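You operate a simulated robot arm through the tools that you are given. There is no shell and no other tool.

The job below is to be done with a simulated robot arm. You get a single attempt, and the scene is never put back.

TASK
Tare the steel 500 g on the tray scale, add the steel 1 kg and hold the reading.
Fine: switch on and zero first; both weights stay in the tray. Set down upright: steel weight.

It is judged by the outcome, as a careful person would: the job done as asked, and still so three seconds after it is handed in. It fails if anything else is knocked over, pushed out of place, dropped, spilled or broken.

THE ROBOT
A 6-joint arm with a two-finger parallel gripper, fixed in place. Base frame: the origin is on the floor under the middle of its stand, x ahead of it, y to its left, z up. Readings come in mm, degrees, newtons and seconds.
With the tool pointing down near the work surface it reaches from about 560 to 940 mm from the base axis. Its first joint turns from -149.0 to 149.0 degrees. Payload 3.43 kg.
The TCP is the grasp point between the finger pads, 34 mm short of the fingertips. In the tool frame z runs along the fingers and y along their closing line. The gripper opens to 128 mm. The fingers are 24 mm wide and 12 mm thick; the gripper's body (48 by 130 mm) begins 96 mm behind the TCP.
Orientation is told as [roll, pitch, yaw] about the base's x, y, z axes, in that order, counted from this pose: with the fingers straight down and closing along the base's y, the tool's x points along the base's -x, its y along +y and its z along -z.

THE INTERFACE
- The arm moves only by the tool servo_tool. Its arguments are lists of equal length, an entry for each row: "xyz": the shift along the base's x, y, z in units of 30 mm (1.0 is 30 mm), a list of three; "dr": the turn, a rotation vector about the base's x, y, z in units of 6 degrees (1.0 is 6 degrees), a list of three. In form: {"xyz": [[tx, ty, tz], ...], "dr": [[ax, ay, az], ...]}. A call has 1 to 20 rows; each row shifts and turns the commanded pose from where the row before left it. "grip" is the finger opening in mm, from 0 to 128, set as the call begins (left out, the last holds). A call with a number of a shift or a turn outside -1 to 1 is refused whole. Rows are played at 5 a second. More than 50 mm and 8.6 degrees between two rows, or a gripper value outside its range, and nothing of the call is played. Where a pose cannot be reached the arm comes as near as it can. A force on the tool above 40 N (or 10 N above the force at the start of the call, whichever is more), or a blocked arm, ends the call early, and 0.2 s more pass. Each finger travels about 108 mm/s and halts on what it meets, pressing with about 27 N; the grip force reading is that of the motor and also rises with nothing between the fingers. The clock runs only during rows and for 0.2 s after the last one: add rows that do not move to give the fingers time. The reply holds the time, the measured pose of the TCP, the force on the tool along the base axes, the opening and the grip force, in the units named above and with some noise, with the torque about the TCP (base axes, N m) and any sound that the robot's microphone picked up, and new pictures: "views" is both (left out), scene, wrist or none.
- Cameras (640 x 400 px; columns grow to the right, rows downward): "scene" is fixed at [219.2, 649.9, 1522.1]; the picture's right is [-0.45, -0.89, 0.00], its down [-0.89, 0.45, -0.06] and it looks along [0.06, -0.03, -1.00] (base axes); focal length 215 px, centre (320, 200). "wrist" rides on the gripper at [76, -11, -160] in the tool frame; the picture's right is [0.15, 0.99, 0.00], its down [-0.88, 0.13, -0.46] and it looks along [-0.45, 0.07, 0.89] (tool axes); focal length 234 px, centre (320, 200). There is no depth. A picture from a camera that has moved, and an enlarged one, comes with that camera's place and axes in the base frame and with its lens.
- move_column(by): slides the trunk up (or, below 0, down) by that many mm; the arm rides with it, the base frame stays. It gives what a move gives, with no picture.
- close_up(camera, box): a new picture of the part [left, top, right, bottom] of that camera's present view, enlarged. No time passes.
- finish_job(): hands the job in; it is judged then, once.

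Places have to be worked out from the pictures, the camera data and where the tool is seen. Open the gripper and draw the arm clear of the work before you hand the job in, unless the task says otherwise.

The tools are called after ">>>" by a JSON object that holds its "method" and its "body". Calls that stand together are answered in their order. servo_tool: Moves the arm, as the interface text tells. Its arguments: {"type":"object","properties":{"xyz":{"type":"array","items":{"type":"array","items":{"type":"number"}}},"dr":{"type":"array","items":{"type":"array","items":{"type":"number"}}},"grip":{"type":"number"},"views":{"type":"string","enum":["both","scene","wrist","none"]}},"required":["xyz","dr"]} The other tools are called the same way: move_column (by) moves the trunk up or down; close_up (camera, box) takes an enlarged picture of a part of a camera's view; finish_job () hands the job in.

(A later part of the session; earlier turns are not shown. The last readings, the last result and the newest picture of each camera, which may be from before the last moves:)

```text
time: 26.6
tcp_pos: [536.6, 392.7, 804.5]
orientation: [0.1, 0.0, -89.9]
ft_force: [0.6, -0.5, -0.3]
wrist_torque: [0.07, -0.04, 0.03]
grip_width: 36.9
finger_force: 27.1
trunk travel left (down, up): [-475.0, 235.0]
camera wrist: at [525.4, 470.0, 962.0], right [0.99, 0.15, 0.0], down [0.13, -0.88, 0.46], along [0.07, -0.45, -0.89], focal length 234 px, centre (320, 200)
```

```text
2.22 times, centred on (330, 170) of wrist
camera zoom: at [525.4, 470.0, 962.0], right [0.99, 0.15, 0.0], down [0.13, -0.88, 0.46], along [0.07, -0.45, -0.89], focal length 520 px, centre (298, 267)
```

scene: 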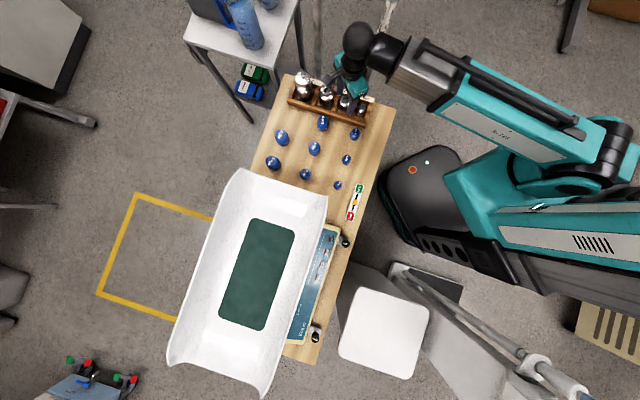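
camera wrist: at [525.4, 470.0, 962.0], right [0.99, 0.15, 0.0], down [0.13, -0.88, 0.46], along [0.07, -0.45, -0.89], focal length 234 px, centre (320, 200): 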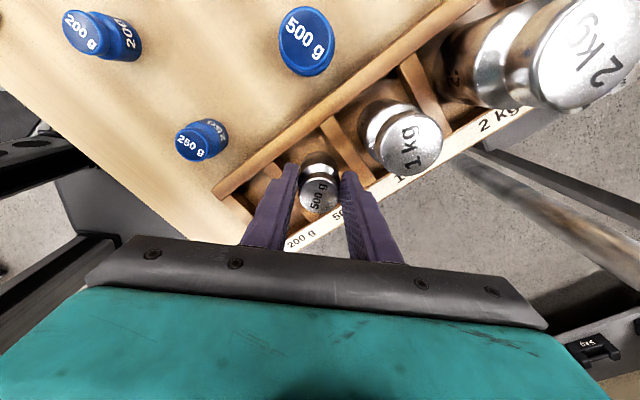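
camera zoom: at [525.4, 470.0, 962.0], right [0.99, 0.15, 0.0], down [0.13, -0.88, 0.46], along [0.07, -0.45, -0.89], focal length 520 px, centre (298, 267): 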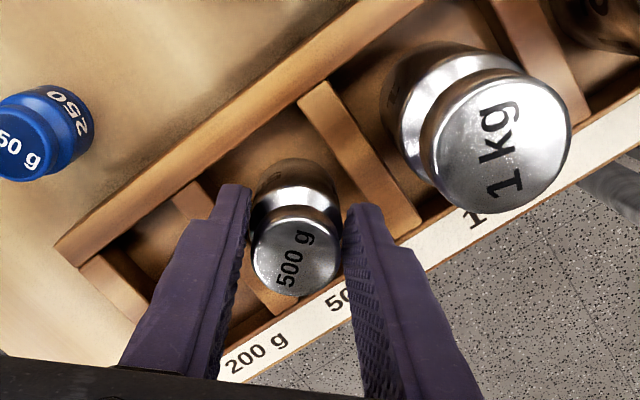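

The grip holds at 36.9 mm on the body with 27 N. I lift straight up gently, first a little and then clear.

>>> {"method": "servo_tool", "body": {"xyz": [[0, 0, 0.15], [0, 0, 0.3], [0, 0, 0.5], [0, 0, 0.6], [0, 0, 0.6], [0, 0, 0.6], [0, 0, 0.6], [0, 0, 0.6], [0, 0, 0.6], [0, 0, 0.6], [0, 0, 0.6], [0, 0, 0.5], [0, 0, 0.3], [0, 0, 0]], "dr": [[0, 0, 0], [0, 0, 0], [0, 0, 0], [0, 0, 0], [0, 0, 0], [0, 0, 0], [0, 0, 0], [0, 0, 0], [0, 0, 0], [0, 0, 0], [0, 0, 0], [0, 0, 0], [0, 0, 0], [0, 0, 0]]}}

>>> {"method": "close_up", "body": {"camera": "wrist", "box": [200, 80, 460, 260]}}

>>> {"method": "close_up", "body": {"camera": "scene", "box": [280, 30, 420, 140]}}

```text
time: 29.6
tcp_pos: [537.0, 392.6, 999.9]
orientation: [0.0, 0.0, -90.0]
ft_force: [-0.2, 0.0, -6.5]
wrist_torque: [0.06, -0.01, -0.03]
grip_width: 36.8
finger_force: 26.8
trunk travel left (down, up): [-475.0, 235.0]
camera wrist: at [525.4, 469.6, 1158.5], right [0.99, 0.15, 0.0], down [0.13, -0.88, 0.46], along [0.07, -0.45, -0.89], focal length 234 px, centre (320, 200)
```

scene: 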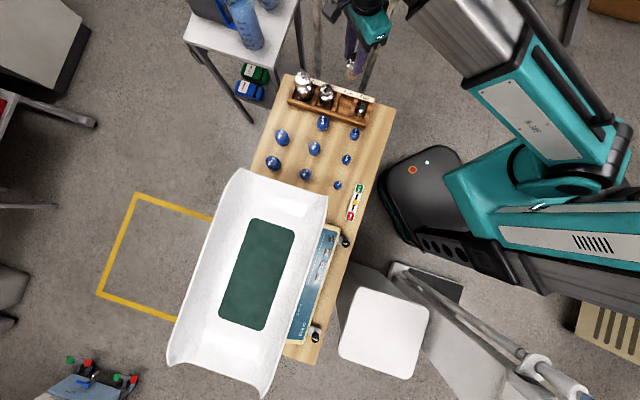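
wrist: 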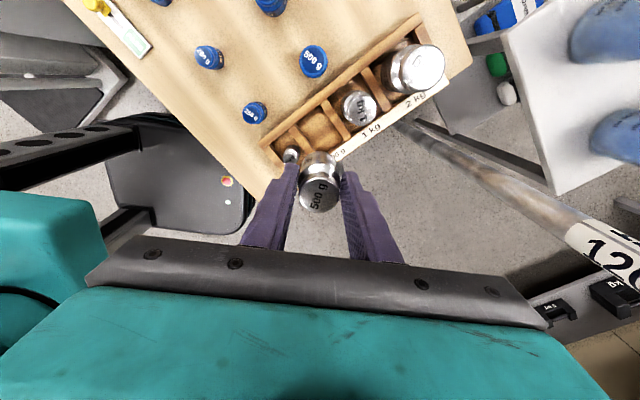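

```text
2.22 times, centred on (330, 170) of wrist
camera zoom: at [525.4, 469.6, 1158.5], right [0.99, 0.15, 0.0], down [0.13, -0.88, 0.46], along [0.07, -0.45, -0.89], focal length 520 px, centre (298, 267)
```

zoom: 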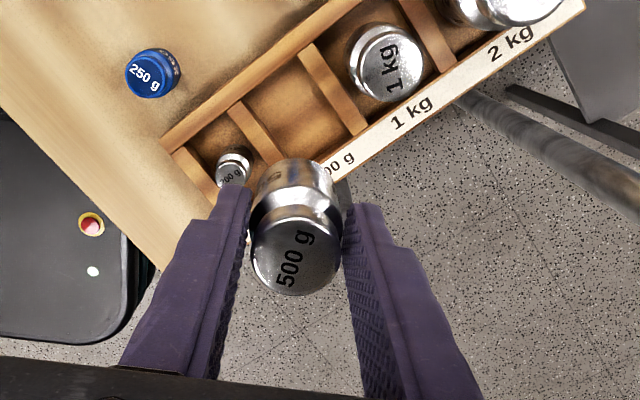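

```text
3.64 times, centred on (350, 85) of scene
camera zoom: at [219.2, 649.9, 1522.1], right [-0.45, -0.89, 0.0], down [-0.89, 0.45, -0.06], along [0.06, -0.03, -1.0], focal length 781 px, centre (211, 618)
```

zoom: 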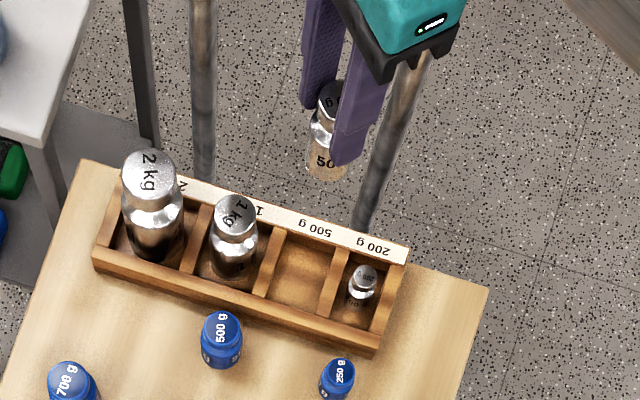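

The 500 g is held level and the rack and its neighbours are undisturbed. The mat lies roughly from (204, 743) along (-0.7, 0.7) for about 325 mm, and I'll use its nearer half. I raise to z≈1045 and carry it over, turning to yaw -45°.

>>> {"method": "servo_tool", "body": {"xyz": [[0, 0, 0.5], [-0.2, 0.3, 0.6], [-0.5, 0.7, 0.4], [-0.6, 0.8, 0], [-0.6, 0.8, 0], [-0.6, 0.8, 0], [-0.6, 0.8, 0], [-0.6, 0.8, 0], [-0.6, 0.8, 0], [-0.6, 0.8, 0], [-0.6, 0.8, 0], [-0.6, 0.8, 0], [-0.6, 0.8, 0], [-0.6, 0.8, 0], [-0.6, 0.8, 0], [-0.6, 0.8, 0], [-0.6, 0.8, 0], [-0.6, 0.8, 0], [-0.5, 0.6, 0], [0, 0, 0]], "dr": [[0, 0, 0], [0, 0, 0], [0, 0, 0], [0, 0, 0.5], [0, 0, 0.5], [0, 0, 0.5], [0, 0, 0.5], [0, 0, 0.5], [0, 0, 0.5], [0, 0, 0.5], [0, 0, 0.5], [0, 0, 0.5], [0, 0, 0.5], [0, 0, 0.5], [0, 0, 0.5], [0, 0, 0.5], [0, 0, 0.5], [0, 0, 0.5], [0, 0, 0], [0, 0, 0]]}}

```text
time: 33.8
tcp_pos: [231.9, 798.0, 1042.8]
orientation: [-0.1, -0.1, -45.0]
ft_force: [-0.2, 0.9, -5.6]
wrist_torque: [0.05, 0.02, 0.0]
grip_width: 37.3
finger_force: 27.3
trunk travel left (down, up): [-475.0, 235.0]
camera wrist: at [169.4, 845.5, 1202.2], right [0.6, 0.8, 0.0], down [0.71, -0.53, 0.46], along [0.37, -0.27, -0.89], focal length 234 px, centre (320, 200)
```

scene: 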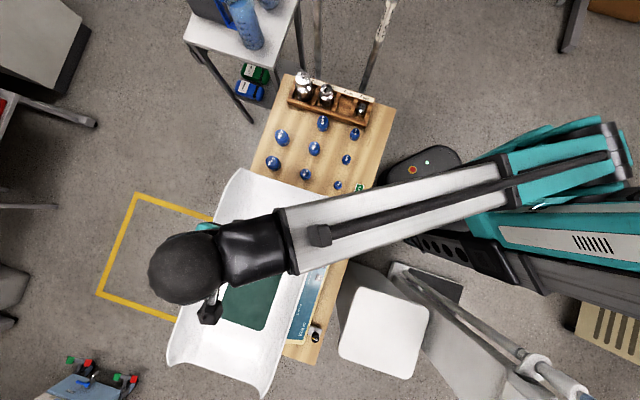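
wrist: 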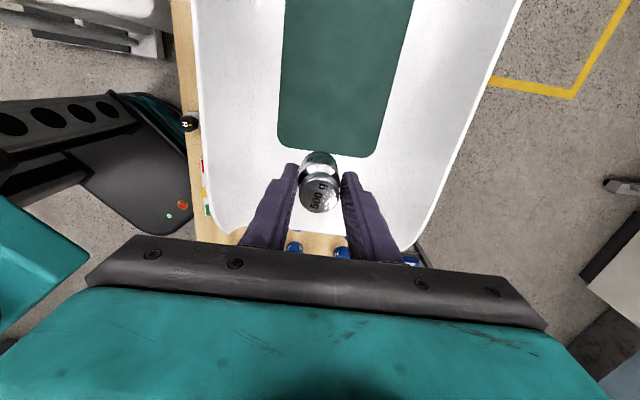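

Triangulating the mat corner gives the tray floor at z≈854, with the mat's near corner at (206, 736). I'll set the 500 g at about (215, 829), so I shift there and come down until its base is a couple of centimetres above the mat.

>>> {"method": "servo_tool", "body": {"xyz": [[-0.2, 0.35, 0], [-0.37, 0.68, -0.2], [0, 0, -0.5], [0, 0, -0.6], [0, 0, -0.6], [0, 0, -0.6], [0, 0, -0.5], [0, 0, -0.3], [0, 0, 0]], "dr": [[0, 0, 0], [0, 0, 0], [0, 0, 0], [0, 0, 0], [0, 0, 0], [0, 0, 0], [0, 0, 0], [0, 0, 0], [0, 0, 0]]}}

>>> {"method": "close_up", "body": {"camera": "wrist", "box": [160, 40, 480, 240]}}

```text
time: 35.8
tcp_pos: [214.8, 830.2, 943.3]
orientation: [0.0, 0.0, -45.0]
ft_force: [-0.4, -0.4, -5.0]
wrist_torque: [0.04, -0.03, -0.02]
grip_width: 37.1
finger_force: 26.9
trunk travel left (down, up): [-475.0, 235.0]
camera wrist: at [152.5, 876.9, 1103.6], right [0.6, 0.8, 0.0], down [0.71, -0.53, 0.46], along [0.37, -0.27, -0.89], focal length 234 px, centre (320, 200)
```

scene: 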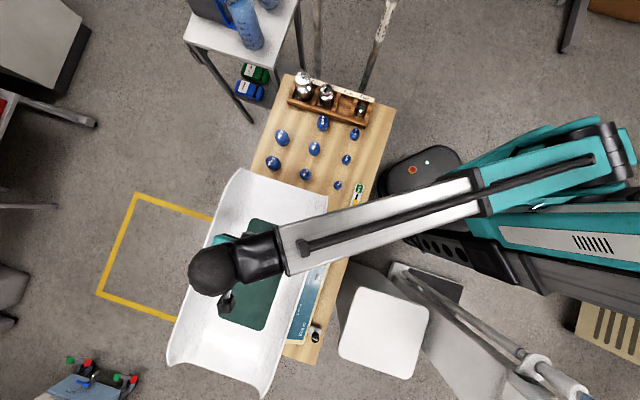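
wrist: 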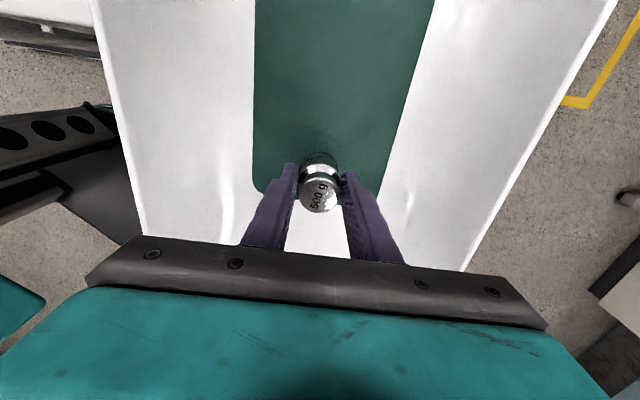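

```text
2.00 times, centred on (320, 140) of wrist
camera zoom: at [152.5, 876.9, 1103.6], right [0.6, 0.8, 0.0], down [0.71, -0.53, 0.46], along [0.37, -0.27, -0.89], focal length 468 px, centre (320, 320)
```

zoom: 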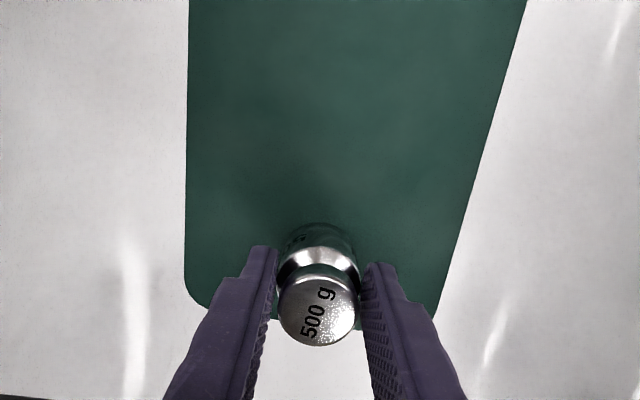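

The weight hangs over the mat as planned, base about 20 mm above it. I lower in small steps watching for the load to come off the tool.

>>> {"method": "servo_tool", "body": {"xyz": [[0, 0, -0.1], [0, 0, -0.1], [0, 0, -0.1], [0, 0, -0.1], [0, 0, 0]], "dr": [[0, 0, 0], [0, 0, 0], [0, 0, 0], [0, 0, 0], [0, 0, 0]], "views": "none"}}

```text
time: 37.0
tcp_pos: [215.3, 830.7, 932.9]
orientation: [0.0, 0.1, -45.0]
ft_force: [0.1, -0.6, -5.2]
wrist_torque: [0.06, 0.03, 0.02]
grip_width: 36.9
finger_force: 26.9
trunk travel left (down, up): [-475.0, 235.0]
```

No contact yet (load still -5.2 N at z 933). I continue down in 2 mm steps.

>>> {"method": "servo_tool", "body": {"xyz": [[0, 0, -0.07], [0, 0, -0.07], [0, 0, -0.07], [0, 0, 0]], "dr": [[0, 0, 0], [0, 0, 0], [0, 0, 0], [0, 0, 0]], "views": "none"}}

```text
time: 38.0
tcp_pos: [215.2, 831.2, 927.4]
orientation: [0.0, 0.0, -45.0]
ft_force: [0.2, -0.2, -4.7]
wrist_torque: [0.02, 0.06, 0.0]
grip_width: 36.9
finger_force: 26.7
trunk travel left (down, up): [-475.0, 235.0]
```

Still hanging free at z 927. I keep lowering in short steps.

>>> {"method": "servo_tool", "body": {"xyz": [[0, 0, -0.07], [0, 0, -0.07], [0, 0, 0]], "dr": [[0, 0, 0], [0, 0, 0], [0, 0, 0]], "views": "none"}}

>>> {"method": "servo_tool", "body": {"xyz": [[0, 0, -0.05], [0, 0, -0.05], [0, 0, 0]], "dr": [[0, 0, 0], [0, 0, 0], [0, 0, 0]], "views": "wrist"}}

```text
time: 38.8
tcp_pos: [214.6, 830.7, 922.3]
orientation: [0.2, 0.0, -45.0]
ft_force: [2.0, 0.6, 1.4]
wrist_torque: [-0.01, -0.02, 0.0]
grip_width: 37.0
finger_force: 27.5
trunk travel left (down, up): [-475.0, 235.0]
```

```text
time: 39.6
tcp_pos: [215.8, 830.9, 921.2]
orientation: [0.2, -0.1, -45.1]
ft_force: [2.6, 4.0, 16.5]
wrist_torque: [0.09, -0.2, 0.13]
grip_width: 37.4
finger_force: 27.2
trunk travel left (down, up): [-475.0, 235.0]
camera wrist: at [152.7, 876.5, 1080.3], right [0.6, 0.8, 0.0], down [0.71, -0.53, 0.46], along [0.37, -0.27, -0.89], focal length 234 px, centre (320, 200)
```

wrist: 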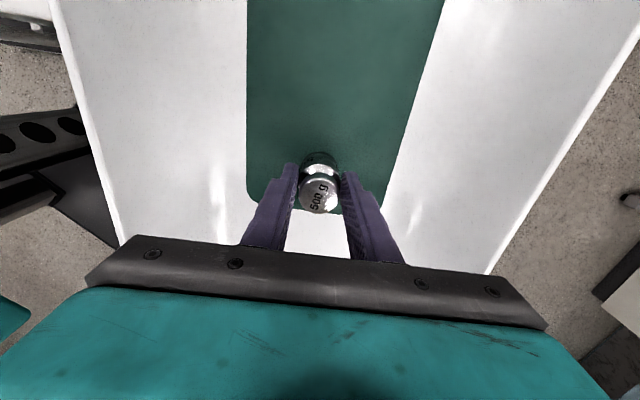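

The base touches at TCP z≈922 and it now bears 16 N. I back off about 2.4 mm to leave it just resting.

>>> {"method": "servo_tool", "body": {"xyz": [[0, 0, 0.05], [0, 0, 0.03], [0, 0, 0]], "dr": [[0, 0, 0], [0, 0, 0], [0, 0, 0]], "views": "none"}}

```text
time: 40.4
tcp_pos: [215.0, 830.9, 920.6]
orientation: [-0.1, -0.2, -44.9]
ft_force: [1.9, -0.5, 4.6]
wrist_torque: [0.08, -0.09, -0.04]
grip_width: 37.1
finger_force: 27.6
trunk travel left (down, up): [-475.0, 235.0]
```

Contact is light now (4.6 N). I ease up 1 mm more and open the fingers to 64 mm to release the weight.

>>> {"method": "servo_tool", "body": {"xyz": [[0, 0, 0.03], [0, 0, 0]], "dr": [[0, 0, 0], [0, 0, 0]], "views": "none"}}

>>> {"method": "servo_tool", "body": {"xyz": [[0, 0, 0], [0, 0, 0], [0, 0, 0]], "dr": [[0, 0, 0], [0, 0, 0], [0, 0, 0]], "grip": 64, "views": "wrist"}}

>>> {"method": "close_up", "body": {"camera": "wrist", "box": [200, 80, 460, 260]}}

```text
time: 41.0
tcp_pos: [214.2, 831.6, 920.7]
orientation: [0.0, 0.1, -44.9]
ft_force: [-0.4, 0.5, -4.0]
wrist_torque: [0.07, 0.01, 0.01]
grip_width: 37.2
finger_force: 27.0
trunk travel left (down, up): [-475.0, 235.0]
```

```text
time: 41.8
tcp_pos: [214.6, 832.8, 922.3]
orientation: [0.1, 0.0, -45.0]
ft_force: [-0.4, -0.2, 0.0]
wrist_torque: [-0.04, 0.0, 0.04]
grip_width: 64.2
finger_force: 0.1
trunk travel left (down, up): [-475.0, 235.0]
camera wrist: at [153.1, 877.9, 1081.2], right [0.6, 0.8, 0.0], down [0.71, -0.53, 0.46], along [0.37, -0.27, -0.89], focal length 234 px, centre (320, 200)
```

wrist: 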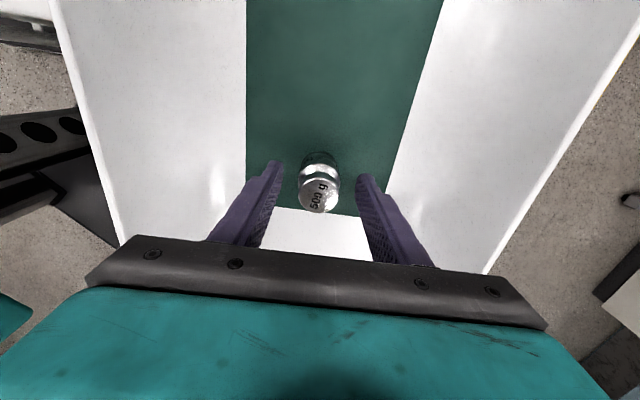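

```text
2.22 times, centred on (330, 170) of wrist
camera zoom: at [153.1, 877.9, 1081.2], right [0.6, 0.8, 0.0], down [0.71, -0.53, 0.46], along [0.37, -0.27, -0.89], focal length 520 px, centre (298, 267)
```

zoom: 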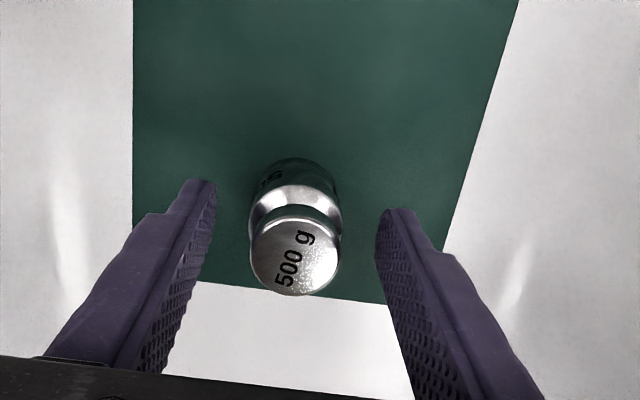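

The 500 g stands upright on the mat and is released. I lift straight up clear of it, then move toward the TARE key, closing the fingers on the way. I use yaw 30° this time to keep the camera off the forearm and the gripper body off the tray rim.

>>> {"method": "servo_tool", "body": {"xyz": [[0, 0, 0.2], [0, 0, 0.5], [0, 0, 0.7], [0, 0, 0.8], [0, 0, 0.8], [0, 0, 0.7], [0, 0, 0.4], [0, 0, 0]], "dr": [[0, 0, 0], [0, 0, 0], [0, 0, 0], [0, 0, 0], [0, 0, 0], [0, 0, 0], [0, 0, 0], [0, 0, 0]], "views": "wrist"}}

>>> {"method": "servo_tool", "body": {"xyz": [[-0.2, -0.2, 0], [-0.33, -0.38, 0], [-0.33, -0.38, 0], [-0.33, -0.38, 0], [-0.33, -0.38, 0], [-0.33, -0.38, 0], [-0.33, -0.38, 0], [-0.33, -0.38, 0], [-0.33, -0.38, 0], [-0.33, -0.38, 0], [-0.33, -0.38, 0], [-0.33, -0.38, 0], [-0.33, -0.38, 0], [0, 0, 0]], "dr": [[0, 0, 0.5], [0, 0, 1], [0, 0, 1], [0, 0, 1], [0, 0, 1], [0, 0, 1], [0, 0, 1], [0, 0, 1], [0, 0, 1], [0, 0, 1], [0, 0, 1], [0, 0, 1], [0, 0, 1], [0, 0, 0]], "grip": 0}}

```text
time: 43.6
tcp_pos: [215.8, 831.3, 1044.8]
orientation: [0.1, -0.1, -45.0]
ft_force: [-0.1, 0.3, -0.2]
wrist_torque: [0.01, 0.0, -0.02]
grip_width: 64.1
finger_force: 0.0
trunk travel left (down, up): [-475.0, 235.0]
camera wrist: at [153.2, 877.8, 1203.8], right [0.6, 0.8, 0.0], down [0.71, -0.53, 0.46], along [0.37, -0.27, -0.89], focal length 234 px, centre (320, 200)
```

wrist: 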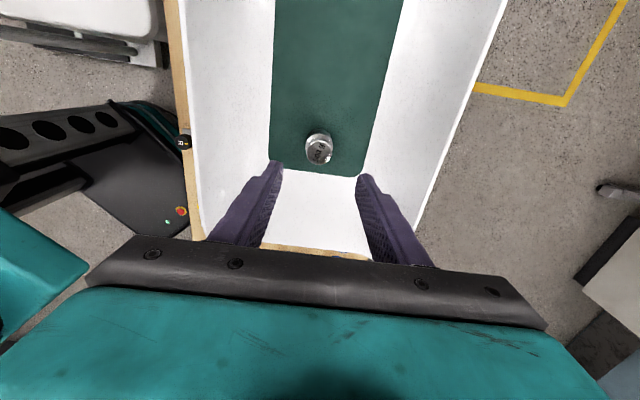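

```text
time: 46.6
tcp_pos: [89.4, 688.6, 1046.4]
orientation: [0.0, 0.0, 30.2]
ft_force: [-0.6, 0.4, -0.3]
wrist_torque: [0.01, 0.01, 0.0]
grip_width: 0.0
finger_force: 26.8
trunk travel left (down, up): [-475.0, 235.0]
camera wrist: at [28.5, 641.5, 1204.6], right [-0.62, 0.78, 0.0], down [0.7, 0.55, 0.46], along [0.36, 0.28, -0.89], focal length 234 px, centre (320, 200)
```

scene: 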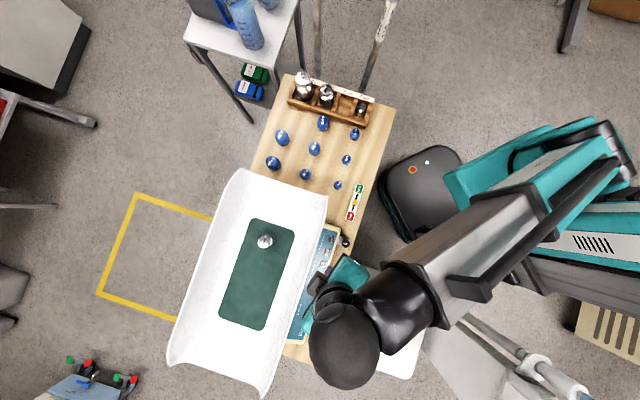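
wrist: 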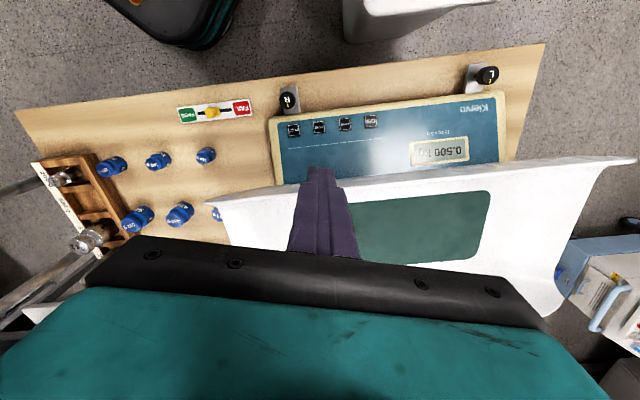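

The display appears to read 0.500 kg. I zoom in to be sure.

>>> {"method": "close_up", "body": {"camera": "wrist", "box": [270, 80, 510, 190]}}

>>> {"method": "close_up", "body": {"camera": "scene", "box": [160, 160, 360, 360]}}

```text
2.67 times, centred on (390, 135) of wrist
camera zoom: at [28.5, 641.5, 1204.6], right [-0.62, 0.78, 0.0], down [0.7, 0.55, 0.46], along [0.36, 0.28, -0.89], focal length 624 px, centre (133, 373)
```

zoom: 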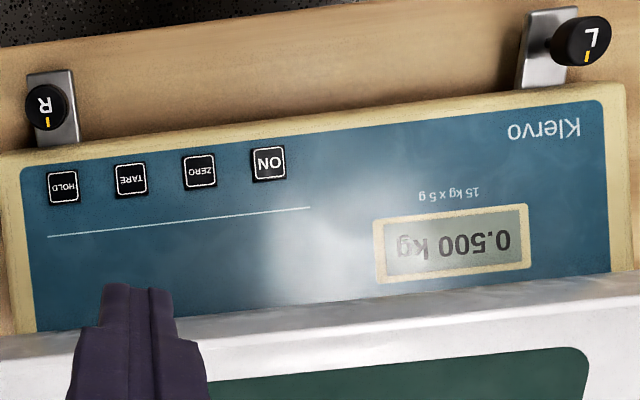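

```text
2.00 times, centred on (260, 260) of scene
camera zoom: at [219.2, 649.9, 1522.1], right [-0.45, -0.89, 0.0], down [-0.89, 0.45, -0.06], along [0.06, -0.03, -1.0], focal length 430 px, centre (440, 80)
```

zoom: 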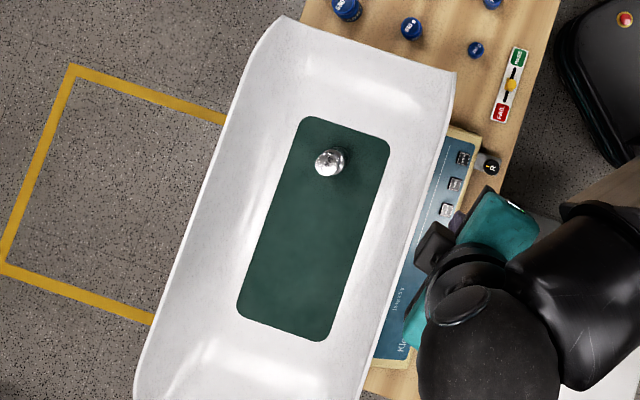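

It reads 0.500 kg steady. The TARE key works out to (90, 688), right below the closed fingers, so I descend to just above it.

>>> {"method": "servo_tool", "body": {"xyz": [[0, 0, -0.4], [0, 0, -0.7], [0, 0, -0.8], [0, 0, -0.8], [0, 0, -0.8], [0, 0, -0.8], [0, 0, -0.8], [0, 0, -0.8], [0, 0, -0.7], [0, 0, -0.4], [0, 0, -0.2], [0, 0, 0]], "dr": [[0, 0, 0], [0, 0, 0], [0, 0, 0], [0, 0, 0], [0, 0, 0], [0, 0, 0], [0, 0, 0], [0, 0, 0], [0, 0, 0], [0, 0, 0], [0, 0, 0], [0, 0, 0]]}}

>>> {"method": "close_up", "body": {"camera": "wrist", "box": [210, 100, 450, 250]}}

```text
time: 49.0
tcp_pos: [92.4, 686.5, 838.9]
orientation: [0.5, -0.5, 29.9]
ft_force: [-1.3, -5.7, 28.7]
wrist_torque: [1.53, -0.89, -0.19]
grip_width: 0.0
finger_force: 26.7
trunk travel left (down, up): [-475.0, 235.0]
stopped in row 11: the force on the tool passed its limit at 46 N (the readings are from after the stop); the commanded pose is now the measured one
camera wrist: at [30.3, 638.4, 997.6], right [-0.62, 0.78, 0.01], down [0.7, 0.55, 0.46], along [0.36, 0.29, -0.89], focal length 234 px, centre (320, 200)
```

scene: 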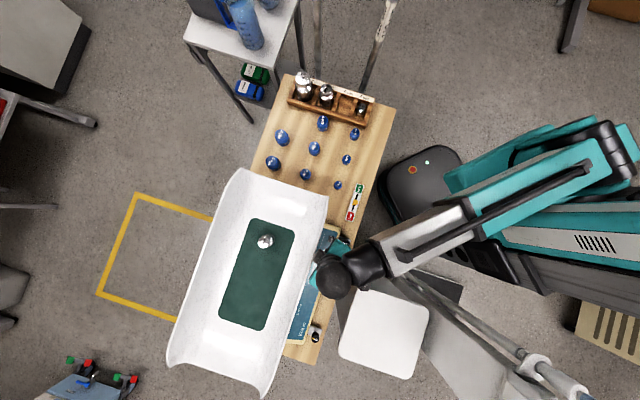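
wrist: 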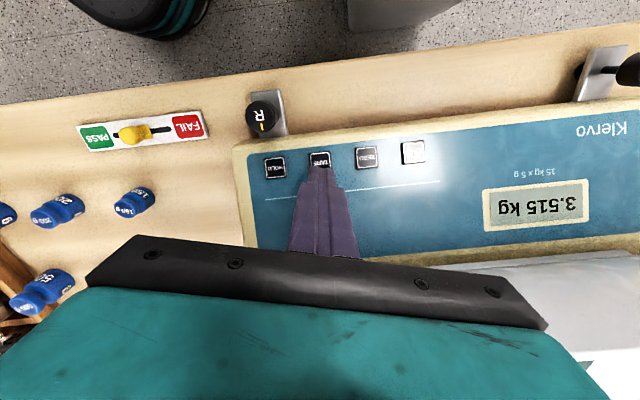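

```text
2.67 times, centred on (330, 175) of wrist
camera zoom: at [30.3, 638.4, 997.6], right [-0.62, 0.78, 0.01], down [0.7, 0.55, 0.46], along [0.36, 0.29, -0.89], focal length 624 px, centre (293, 267)
```

zoom: 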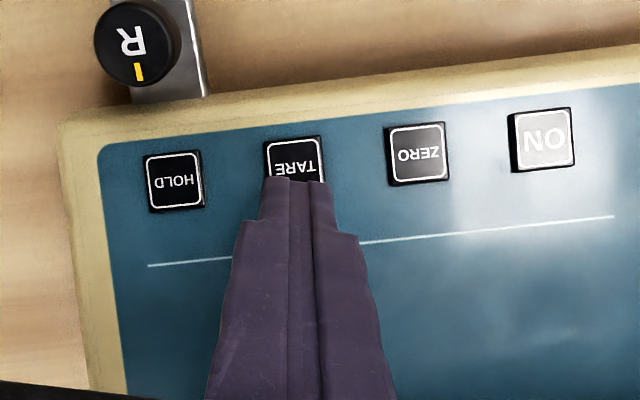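

The gripper body leaned on the tray rim at this yaw (display 3.515 kg), with the key still 30 mm below the tips. I back straight up at once and check the tray.

>>> {"method": "servo_tool", "body": {"xyz": [[0, 0, 0.3], [0, 0, 0.6], [0, 0, 0.8], [0, 0, 0.8], [0, 0, 0.8], [0, 0, 0.5], [0, 0, 0]], "dr": [[0, 0, 0], [0, 0, 0], [0, 0, 0], [0, 0, 0], [0, 0, 0], [0, 0, 0], [0, 0, 0]]}}

>>> {"method": "close_up", "body": {"camera": "scene", "box": [160, 160, 360, 360]}}

>>> {"method": "close_up", "body": {"camera": "wrist", "box": [240, 70, 640, 270]}}

```text
time: 50.6
tcp_pos: [91.9, 688.9, 948.0]
orientation: [0.3, -0.1, 30.1]
ft_force: [-0.4, 0.5, 0.7]
wrist_torque: [0.0, 0.02, -0.02]
grip_width: 0.0
finger_force: 27.1
trunk travel left (down, up): [-475.0, 235.0]
camera wrist: at [31.0, 640.9, 1107.2], right [-0.62, 0.78, 0.0], down [0.7, 0.55, 0.46], along [0.36, 0.29, -0.89], focal length 234 px, centre (320, 200)
```

scene: 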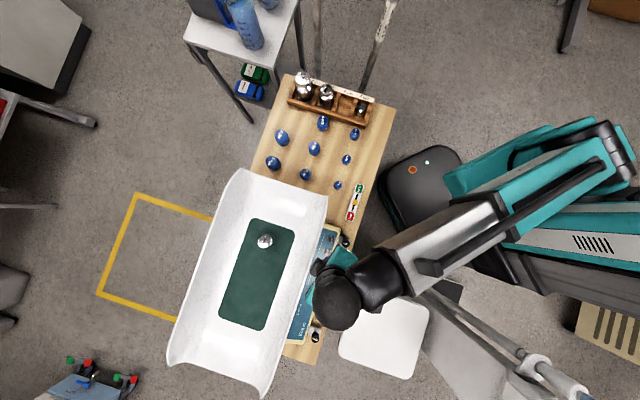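
wrist: 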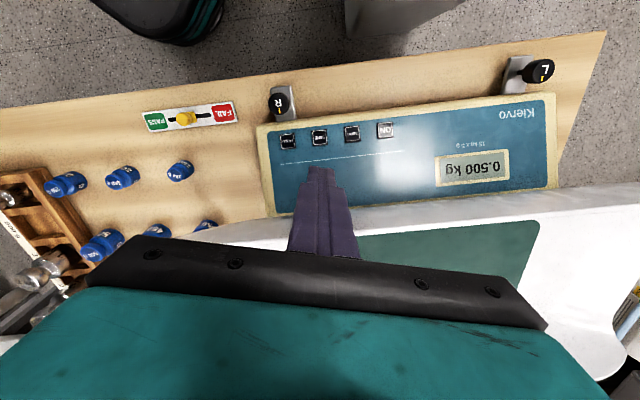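

```text
2.00 times, centred on (260, 260) of scene
camera zoom: at [219.2, 649.9, 1522.1], right [-0.45, -0.89, 0.0], down [-0.89, 0.45, -0.06], along [0.06, -0.03, -1.0], focal length 430 px, centre (440, 80)
```

zoom: 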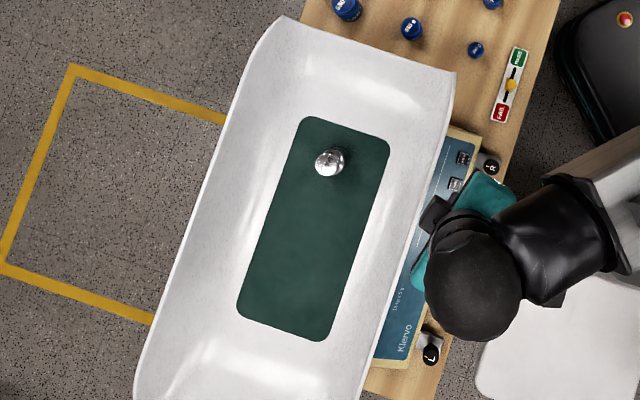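

```text
1.60 times, centred on (440, 170) of wrist
camera zoom: at [31.0, 640.9, 1107.2], right [-0.62, 0.78, 0.0], down [0.7, 0.55, 0.46], along [0.36, 0.29, -0.89], focal length 375 px, centre (128, 248)
```

zoom: 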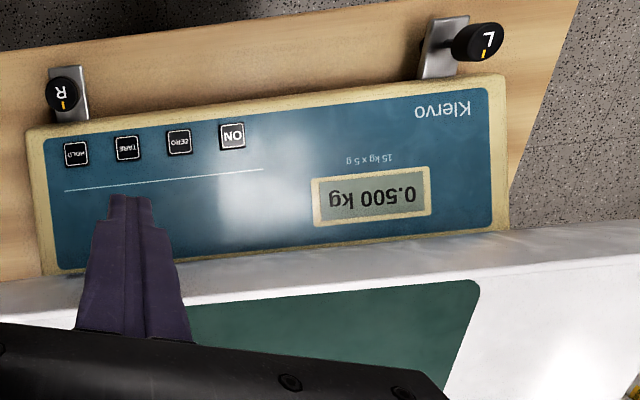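

The tray is fine: the 500 g stands in the same place and the display is back to 0.500 kg. For the keys I'll use another way: fingers open along the tray direction (yaw -45°), pressing with the far finger so the gripper body stays well back from the rim.

>>> {"method": "servo_tool", "body": {"xyz": [[-0.2, -0.2, 0.8], [-0.3, -0.3, 0.6], [-0.3, -0.3, 0], [-0.3, -0.3, 0], [-0.28, -0.27, 0], [0, 0, 0], [0, 0, 0], [0, 0, 0], [0, 0, 0], [0, 0, 0], [0, 0, 0], [0, 0, 0], [0, 0, 0], [0, 0, 0], [0, 0, 0], [0, 0, 0]], "dr": [[-0.05, -0.01, 0], [0, 0, -0.52], [0, 0, -1], [0, 0, -1], [0, 0, -1], [0, 0, -1], [0, 0, -1], [0, 0, -1], [0, 0, -1], [0, 0, -1], [0, 0, -1], [0, 0, -1], [0, 0, -1], [0, 0, -1], [0, 0, 0], [0, 0, 0]], "grip": 0}}

>>> {"method": "servo_tool", "body": {"xyz": [[0, 0, 0], [0, 0, 0], [0, 0, 0], [0, 0, 0]], "dr": [[0, 0, 0], [0, 0, 0], [0, 0, 0], [0, 0, 0]], "grip": 100}}

>>> {"method": "close_up", "body": {"camera": "wrist", "box": [240, 40, 560, 240]}}

```text
time: 54.0
tcp_pos: [49.8, 645.8, 990.3]
orientation: [0.0, 0.0, -45.1]
ft_force: [-0.9, -0.2, 0.0]
wrist_torque: [0.0, 0.02, 0.0]
grip_width: 0.0
finger_force: 27.2
trunk travel left (down, up): [-475.0, 235.0]
camera wrist: at [-13.1, 694.0, 1149.6], right [0.6, 0.8, 0.0], down [0.71, -0.53, 0.46], along [0.37, -0.27, -0.89], focal length 234 px, centre (320, 200)
```

scene: 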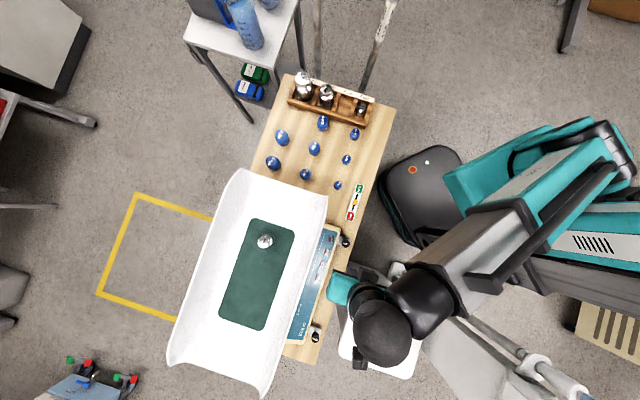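
wrist: 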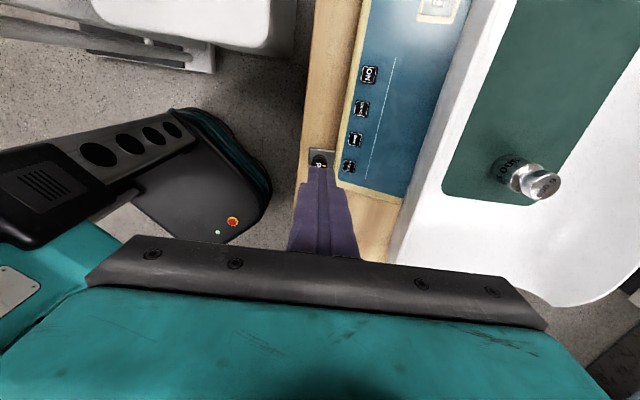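

```text
time: 55.0
tcp_pos: [49.0, 647.2, 990.1]
orientation: [0.0, 0.0, -45.0]
ft_force: [1.0, 0.3, 0.0]
wrist_torque: [0.03, -0.01, 0.0]
grip_width: 100.1
finger_force: 0.0
trunk travel left (down, up): [-475.0, 235.0]
camera wrist: at [-13.1, 693.9, 1149.6], right [0.6, 0.8, 0.0], down [0.71, -0.53, 0.46], along [0.37, -0.27, -0.89], focal length 234 px, centre (320, 200)
```

scene: 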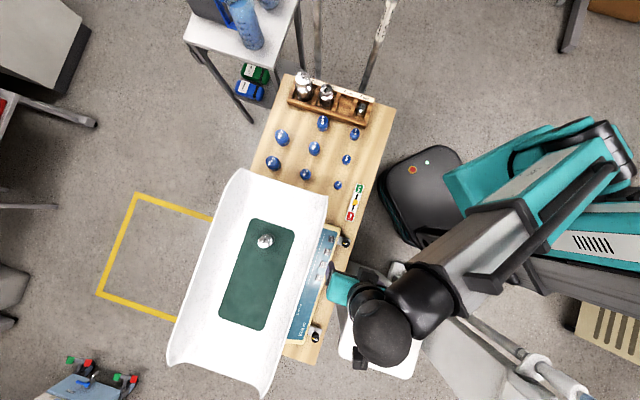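
wrist: 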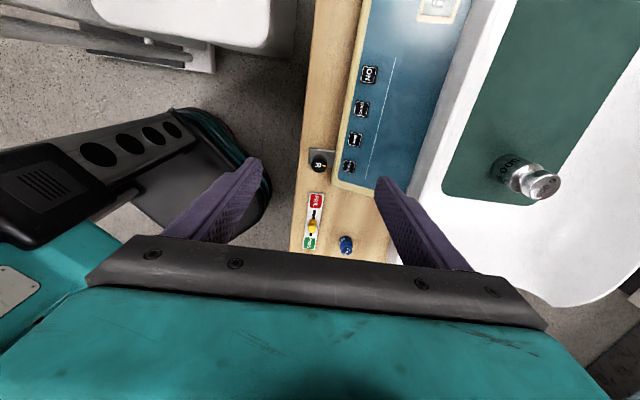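

```text
2.00 times, centred on (400, 140) of wrist
camera zoom: at [-13.1, 693.9, 1149.6], right [0.6, 0.8, 0.0], down [0.71, -0.53, 0.46], along [0.37, -0.27, -0.89], focal length 468 px, centre (160, 320)
```

zoom: 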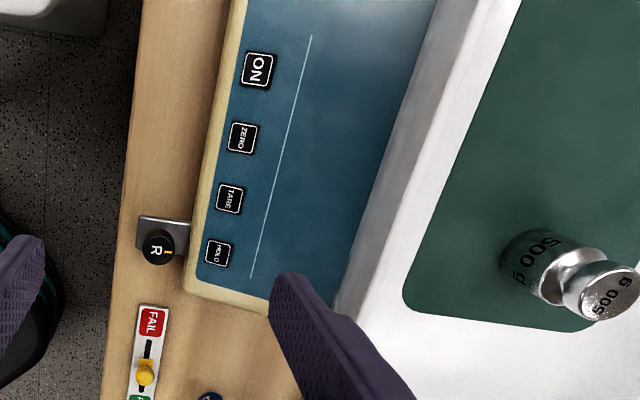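

From this side I get TARE at about (88, 688), and the far finger is centred at (89, 686), with the body well back from the rim. I descend to about 15 mm above the key.

>>> {"method": "servo_tool", "body": {"xyz": [[0, 0, -0.4], [0, 0, -0.7], [0, 0, -0.7], [0, 0, -0.7], [0, 0, -0.7], [0, 0, -0.7], [0, 0, -0.7], [0, 0, -0.5], [0, 0, -0.3], [0, 0, 0]], "dr": [[0, 0, 0], [0, 0, 0], [0, 0, 0], [0, 0, 0], [0, 0, 0], [0, 0, 0], [0, 0, 0], [0, 0, 0], [0, 0, 0], [0, 0, 0]]}}

>>> {"method": "close_up", "body": {"camera": "wrist", "box": [240, 40, 560, 240]}}

```text
time: 57.2
tcp_pos: [48.8, 647.0, 828.8]
orientation: [-0.1, -0.2, -45.0]
ft_force: [-0.3, -0.6, 0.5]
wrist_torque: [-0.01, 0.0, 0.04]
grip_width: 100.1
finger_force: 0.0
trunk travel left (down, up): [-475.0, 235.0]
camera wrist: at [-13.3, 693.2, 987.6], right [0.6, 0.8, 0.0], down [0.71, -0.53, 0.46], along [0.37, -0.27, -0.89], focal length 234 px, centre (320, 200)
```

scene: 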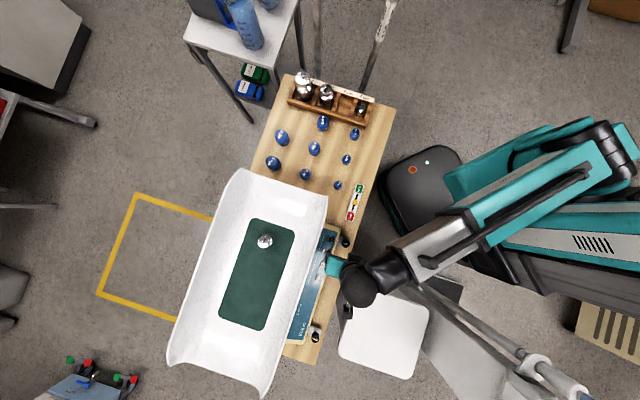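
wrist: 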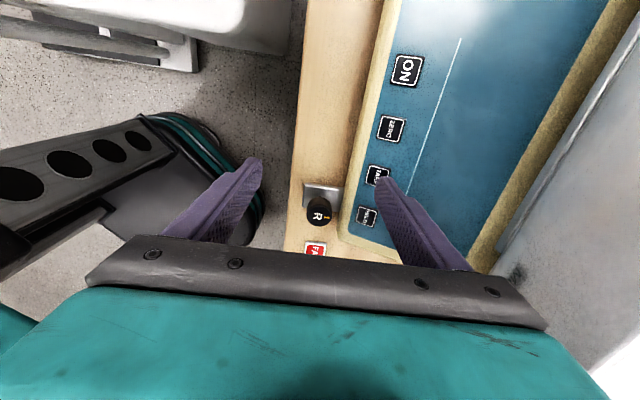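

```text
2.00 times, centred on (400, 140) of wrist
camera zoom: at [-13.3, 693.2, 987.6], right [0.6, 0.8, 0.0], down [0.71, -0.53, 0.46], along [0.37, -0.27, -0.89], focal length 468 px, centre (160, 320)
```

zoom: 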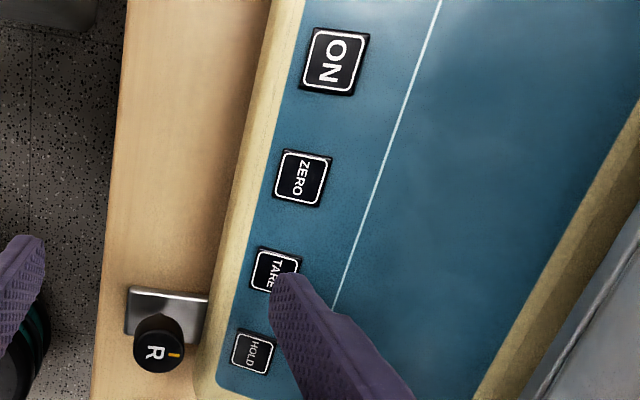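

The fingertip would land about 3 mm short of TARE's centre, so I nudge toward it and lower to just above the key.

>>> {"method": "servo_tool", "body": {"xyz": [[-0.05, 0.08, -0.1], [0, 0, -0.2], [0, 0, -0.15], [0, 0, 0]], "dr": [[0, 0, 0], [0, 0, 0], [0, 0, 0], [0, 0, 0]], "views": "wrist"}}

>>> {"method": "close_up", "body": {"camera": "wrist", "box": [300, 100, 500, 250]}}

```text
time: 58.2
tcp_pos: [46.6, 648.5, 814.8]
orientation: [0.0, -0.1, -45.1]
ft_force: [0.1, -0.2, 0.2]
wrist_torque: [-0.01, -0.02, 0.05]
grip_width: 99.9
finger_force: 0.1
trunk travel left (down, up): [-475.0, 235.0]
camera wrist: at [-15.6, 695.0, 973.3], right [0.6, 0.8, 0.0], down [0.71, -0.53, 0.46], along [0.37, -0.27, -0.89], focal length 234 px, centre (320, 200)
```

wrist: 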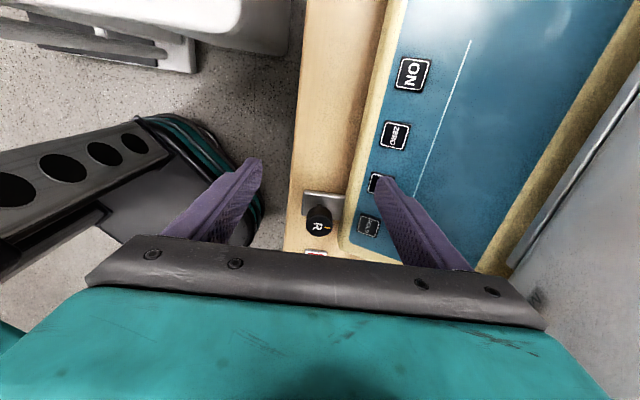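

```text
2.67 times, centred on (400, 175) of wrist
camera zoom: at [-15.6, 695.0, 973.3], right [0.6, 0.8, 0.0], down [0.71, -0.53, 0.46], along [0.37, -0.27, -0.89], focal length 624 px, centre (107, 267)
```

zoom: 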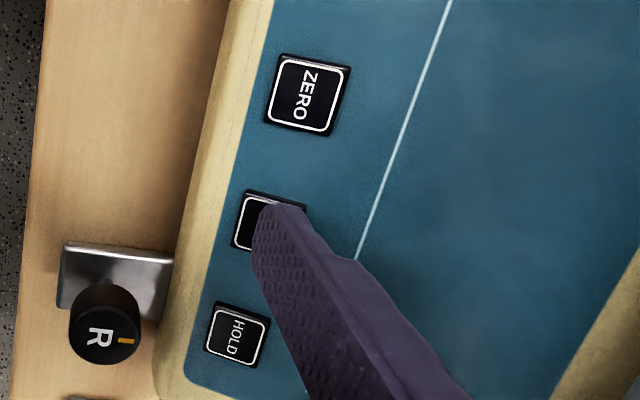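

The finger is over TARE, about 5 mm up. I press in 1.5 mm steps.

>>> {"method": "servo_tool", "body": {"xyz": [[0, 0, -0.05], [0, 0, -0.05], [0, 0, -0.05], [0, 0, -0.05], [0, 0, 0]], "dr": [[0, 0, 0], [0, 0, 0], [0, 0, 0], [0, 0, 0], [0, 0, 0]], "views": "wrist"}}

```text
time: 59.4
tcp_pos: [48.6, 649.8, 808.4]
orientation: [0.0, -0.1, -45.0]
ft_force: [-0.7, 0.1, 1.2]
wrist_torque: [0.1, -0.01, 0.02]
grip_width: 99.7
finger_force: 0.0
trunk travel left (down, up): [-475.0, 235.0]
heard: click
camera wrist: at [-13.4, 696.6, 968.4], right [0.6, 0.8, 0.0], down [0.71, -0.53, 0.46], along [0.37, -0.27, -0.89], focal length 234 px, centre (320, 200)
```

wrist: 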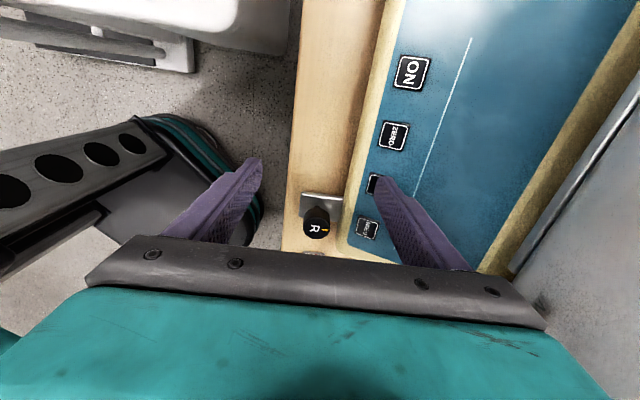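

A click was heard with light force. I lift straight up, gripper unchanged, then shift along the row to bring the display into view.

>>> {"method": "servo_tool", "body": {"xyz": [[0, 0, 0.2], [0, 0, 0.5], [0, 0, 0.8], [0, 0, 0.8], [0, 0, 0.8], [0, 0, 0.8], [0, 0, 0.8], [0, 0, 0.8], [0, 0, 0.6], [-0.4, 0.4, 0.2], [-0.6, 0.6, 0], [-0.5, 0.5, 0], [0, 0, 0]], "dr": [[0, 0, 0], [0, 0, 0], [0, 0, 0], [0, 0, 0], [0, 0, 0], [0, 0, 0], [0, 0, 0], [0, 0, 0], [0, 0, 0], [0, 0, 0], [0, 0, 0], [0, 0, 0], [0, 0, 0]]}}

>>> {"method": "close_up", "body": {"camera": "wrist", "box": [300, 0, 560, 160]}}

```text
time: 62.2
tcp_pos: [2.2, 695.4, 998.8]
orientation: [0.0, -0.1, -45.2]
ft_force: [0.7, 0.1, 0.4]
wrist_torque: [-0.03, -0.01, 0.0]
grip_width: 99.9
finger_force: 0.1
trunk travel left (down, up): [-475.0, 235.0]
camera wrist: at [-59.5, 741.4, 1158.0], right [0.6, 0.8, 0.0], down [0.71, -0.53, 0.46], along [0.37, -0.27, -0.89], focal length 234 px, centre (320, 200)
```

scene: 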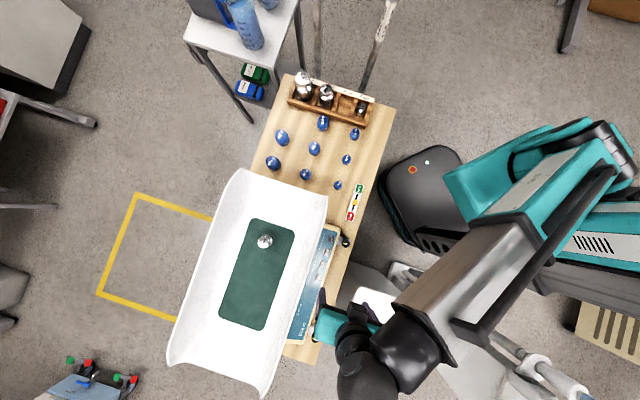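
wrist: 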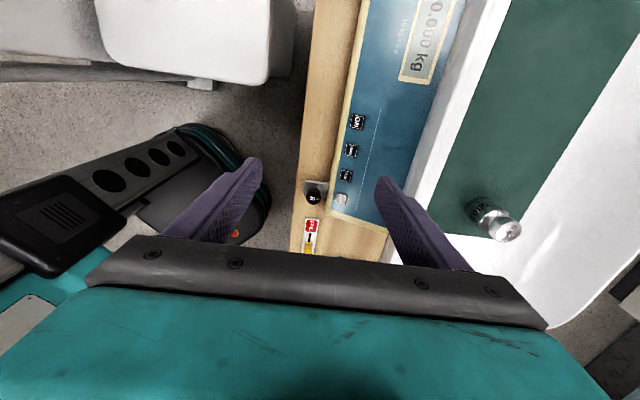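

```text
2.46 times, centred on (430, 80) of wrist
camera zoom: at [-59.5, 741.4, 1158.0], right [0.6, 0.8, 0.0], down [0.71, -0.53, 0.46], along [0.37, -0.27, -0.89], focal length 576 px, centre (49, 495)
```

zoom: 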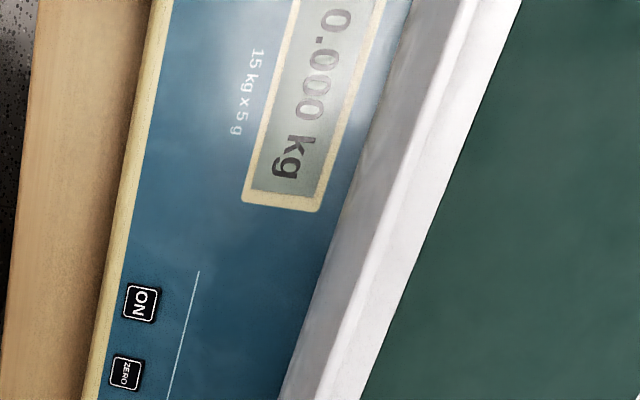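

The display shows 0.000 kg, so the 500 g is tared. Next I fetch the 1 kg, swinging back to the rack at a safe height while turning to yaw -90°.

>>> {"method": "servo_tool", "body": {"xyz": [[0.5, -0.2, 0.1], [0.95, -0.41, 0], [0.95, -0.41, 0], [0.95, -0.41, 0], [0.95, -0.41, 0], [0.95, -0.41, 0], [0.95, -0.41, 0], [0.95, -0.41, 0], [0.95, -0.41, 0], [0.95, -0.41, 0], [0.95, -0.41, 0], [0.95, -0.41, 0], [0.95, -0.41, 0], [0.95, -0.41, 0], [0.95, -0.41, 0], [0.95, -0.41, 0], [0.95, -0.41, 0], [0.95, -0.41, 0], [0.95, -0.41, 0], [0.5, -0.2, 0]], "dr": [[0, 0, 0], [0, 0, 0], [0, 0, 0], [0, 0, 0], [0, 0, 0], [0, 0, -0.5], [0, 0, -0.5], [0, 0, -0.5], [0, 0, -0.5], [0, 0, -0.5], [0, 0, -0.5], [0, 0, -0.5], [0, 0, -0.5], [0, 0, -0.5], [0, 0, -0.5], [0, 0, -0.5], [0, 0, -0.5], [0, 0, -0.5], [0, 0, -0.5], [0, 0, -0.5]], "grip": 74, "views": "none"}}

```text
time: 66.4
tcp_pos: [546.4, 459.4, 998.5]
orientation: [0.0, -0.1, -90.0]
ft_force: [0.4, 0.9, -1.2]
wrist_torque: [0.0, 0.02, -0.01]
grip_width: 73.9
finger_force: 0.1
trunk travel left (down, up): [-475.0, 235.0]
```

I'm near the rack at (546, 459). I move above the 1 kg at (587, 441) and come down to a viewing height with tips still above all the weights.

>>> {"method": "servo_tool", "body": {"xyz": [[0.4, -0.2, -0.2], [0.6, -0.3, -0.5], [0.35, -0.12, -0.6], [0, 0, -0.5], [0, 0, -0.2], [0, 0, 0], [0, 0, 0]], "dr": [[0, 0, 0], [0, 0, 0], [0, 0, 0], [0, 0, 0], [0, 0, 0], [0, 0, 0], [0, 0, 0]]}}

>>> {"method": "close_up", "body": {"camera": "wrist", "box": [200, 80, 460, 260]}}

```text
time: 68.0
tcp_pos: [583.9, 443.1, 941.5]
orientation: [0.0, -0.1, -90.0]
ft_force: [-0.4, 0.1, 0.1]
wrist_torque: [-0.01, 0.0, -0.01]
grip_width: 74.1
finger_force: 0.1
trunk travel left (down, up): [-475.0, 235.0]
camera wrist: at [573.1, 519.2, 1100.2], right [0.99, 0.15, 0.0], down [0.13, -0.88, 0.46], along [0.07, -0.45, -0.89], focal length 234 px, centre (320, 200)
```

scene: 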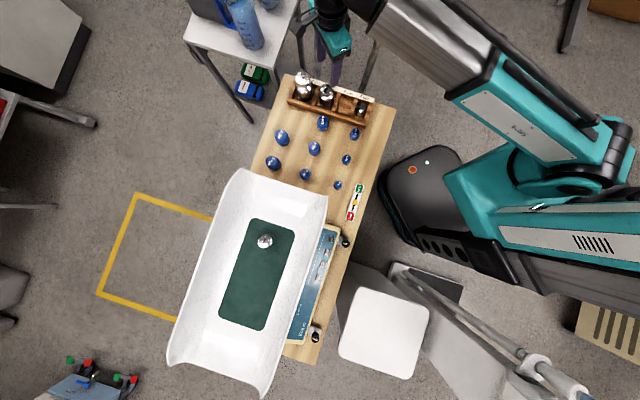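
wrist: 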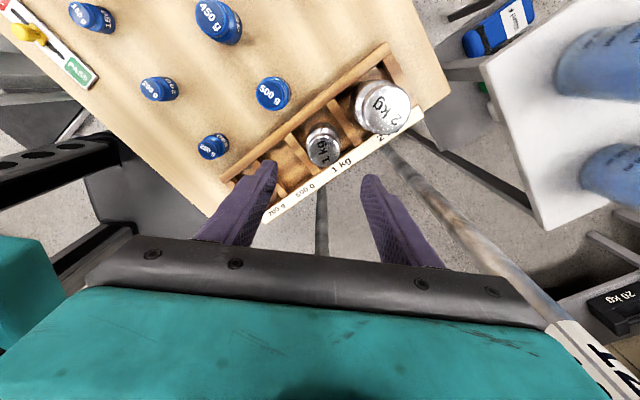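

```text
2.22 times, centred on (330, 170) of wrist
camera zoom: at [573.1, 519.2, 1100.2], right [0.99, 0.15, 0.0], down [0.13, -0.88, 0.46], along [0.07, -0.45, -0.89], focal length 520 px, centre (298, 267)
```

zoom: 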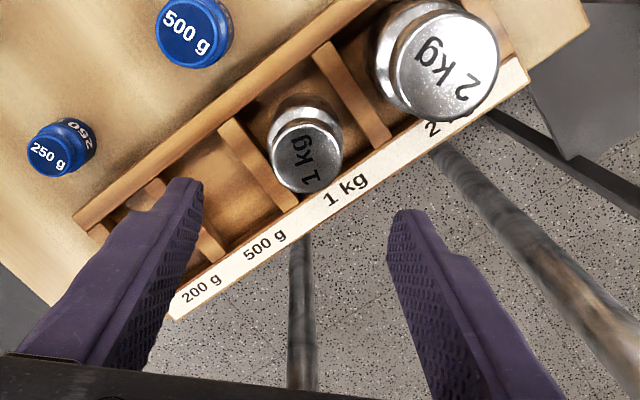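

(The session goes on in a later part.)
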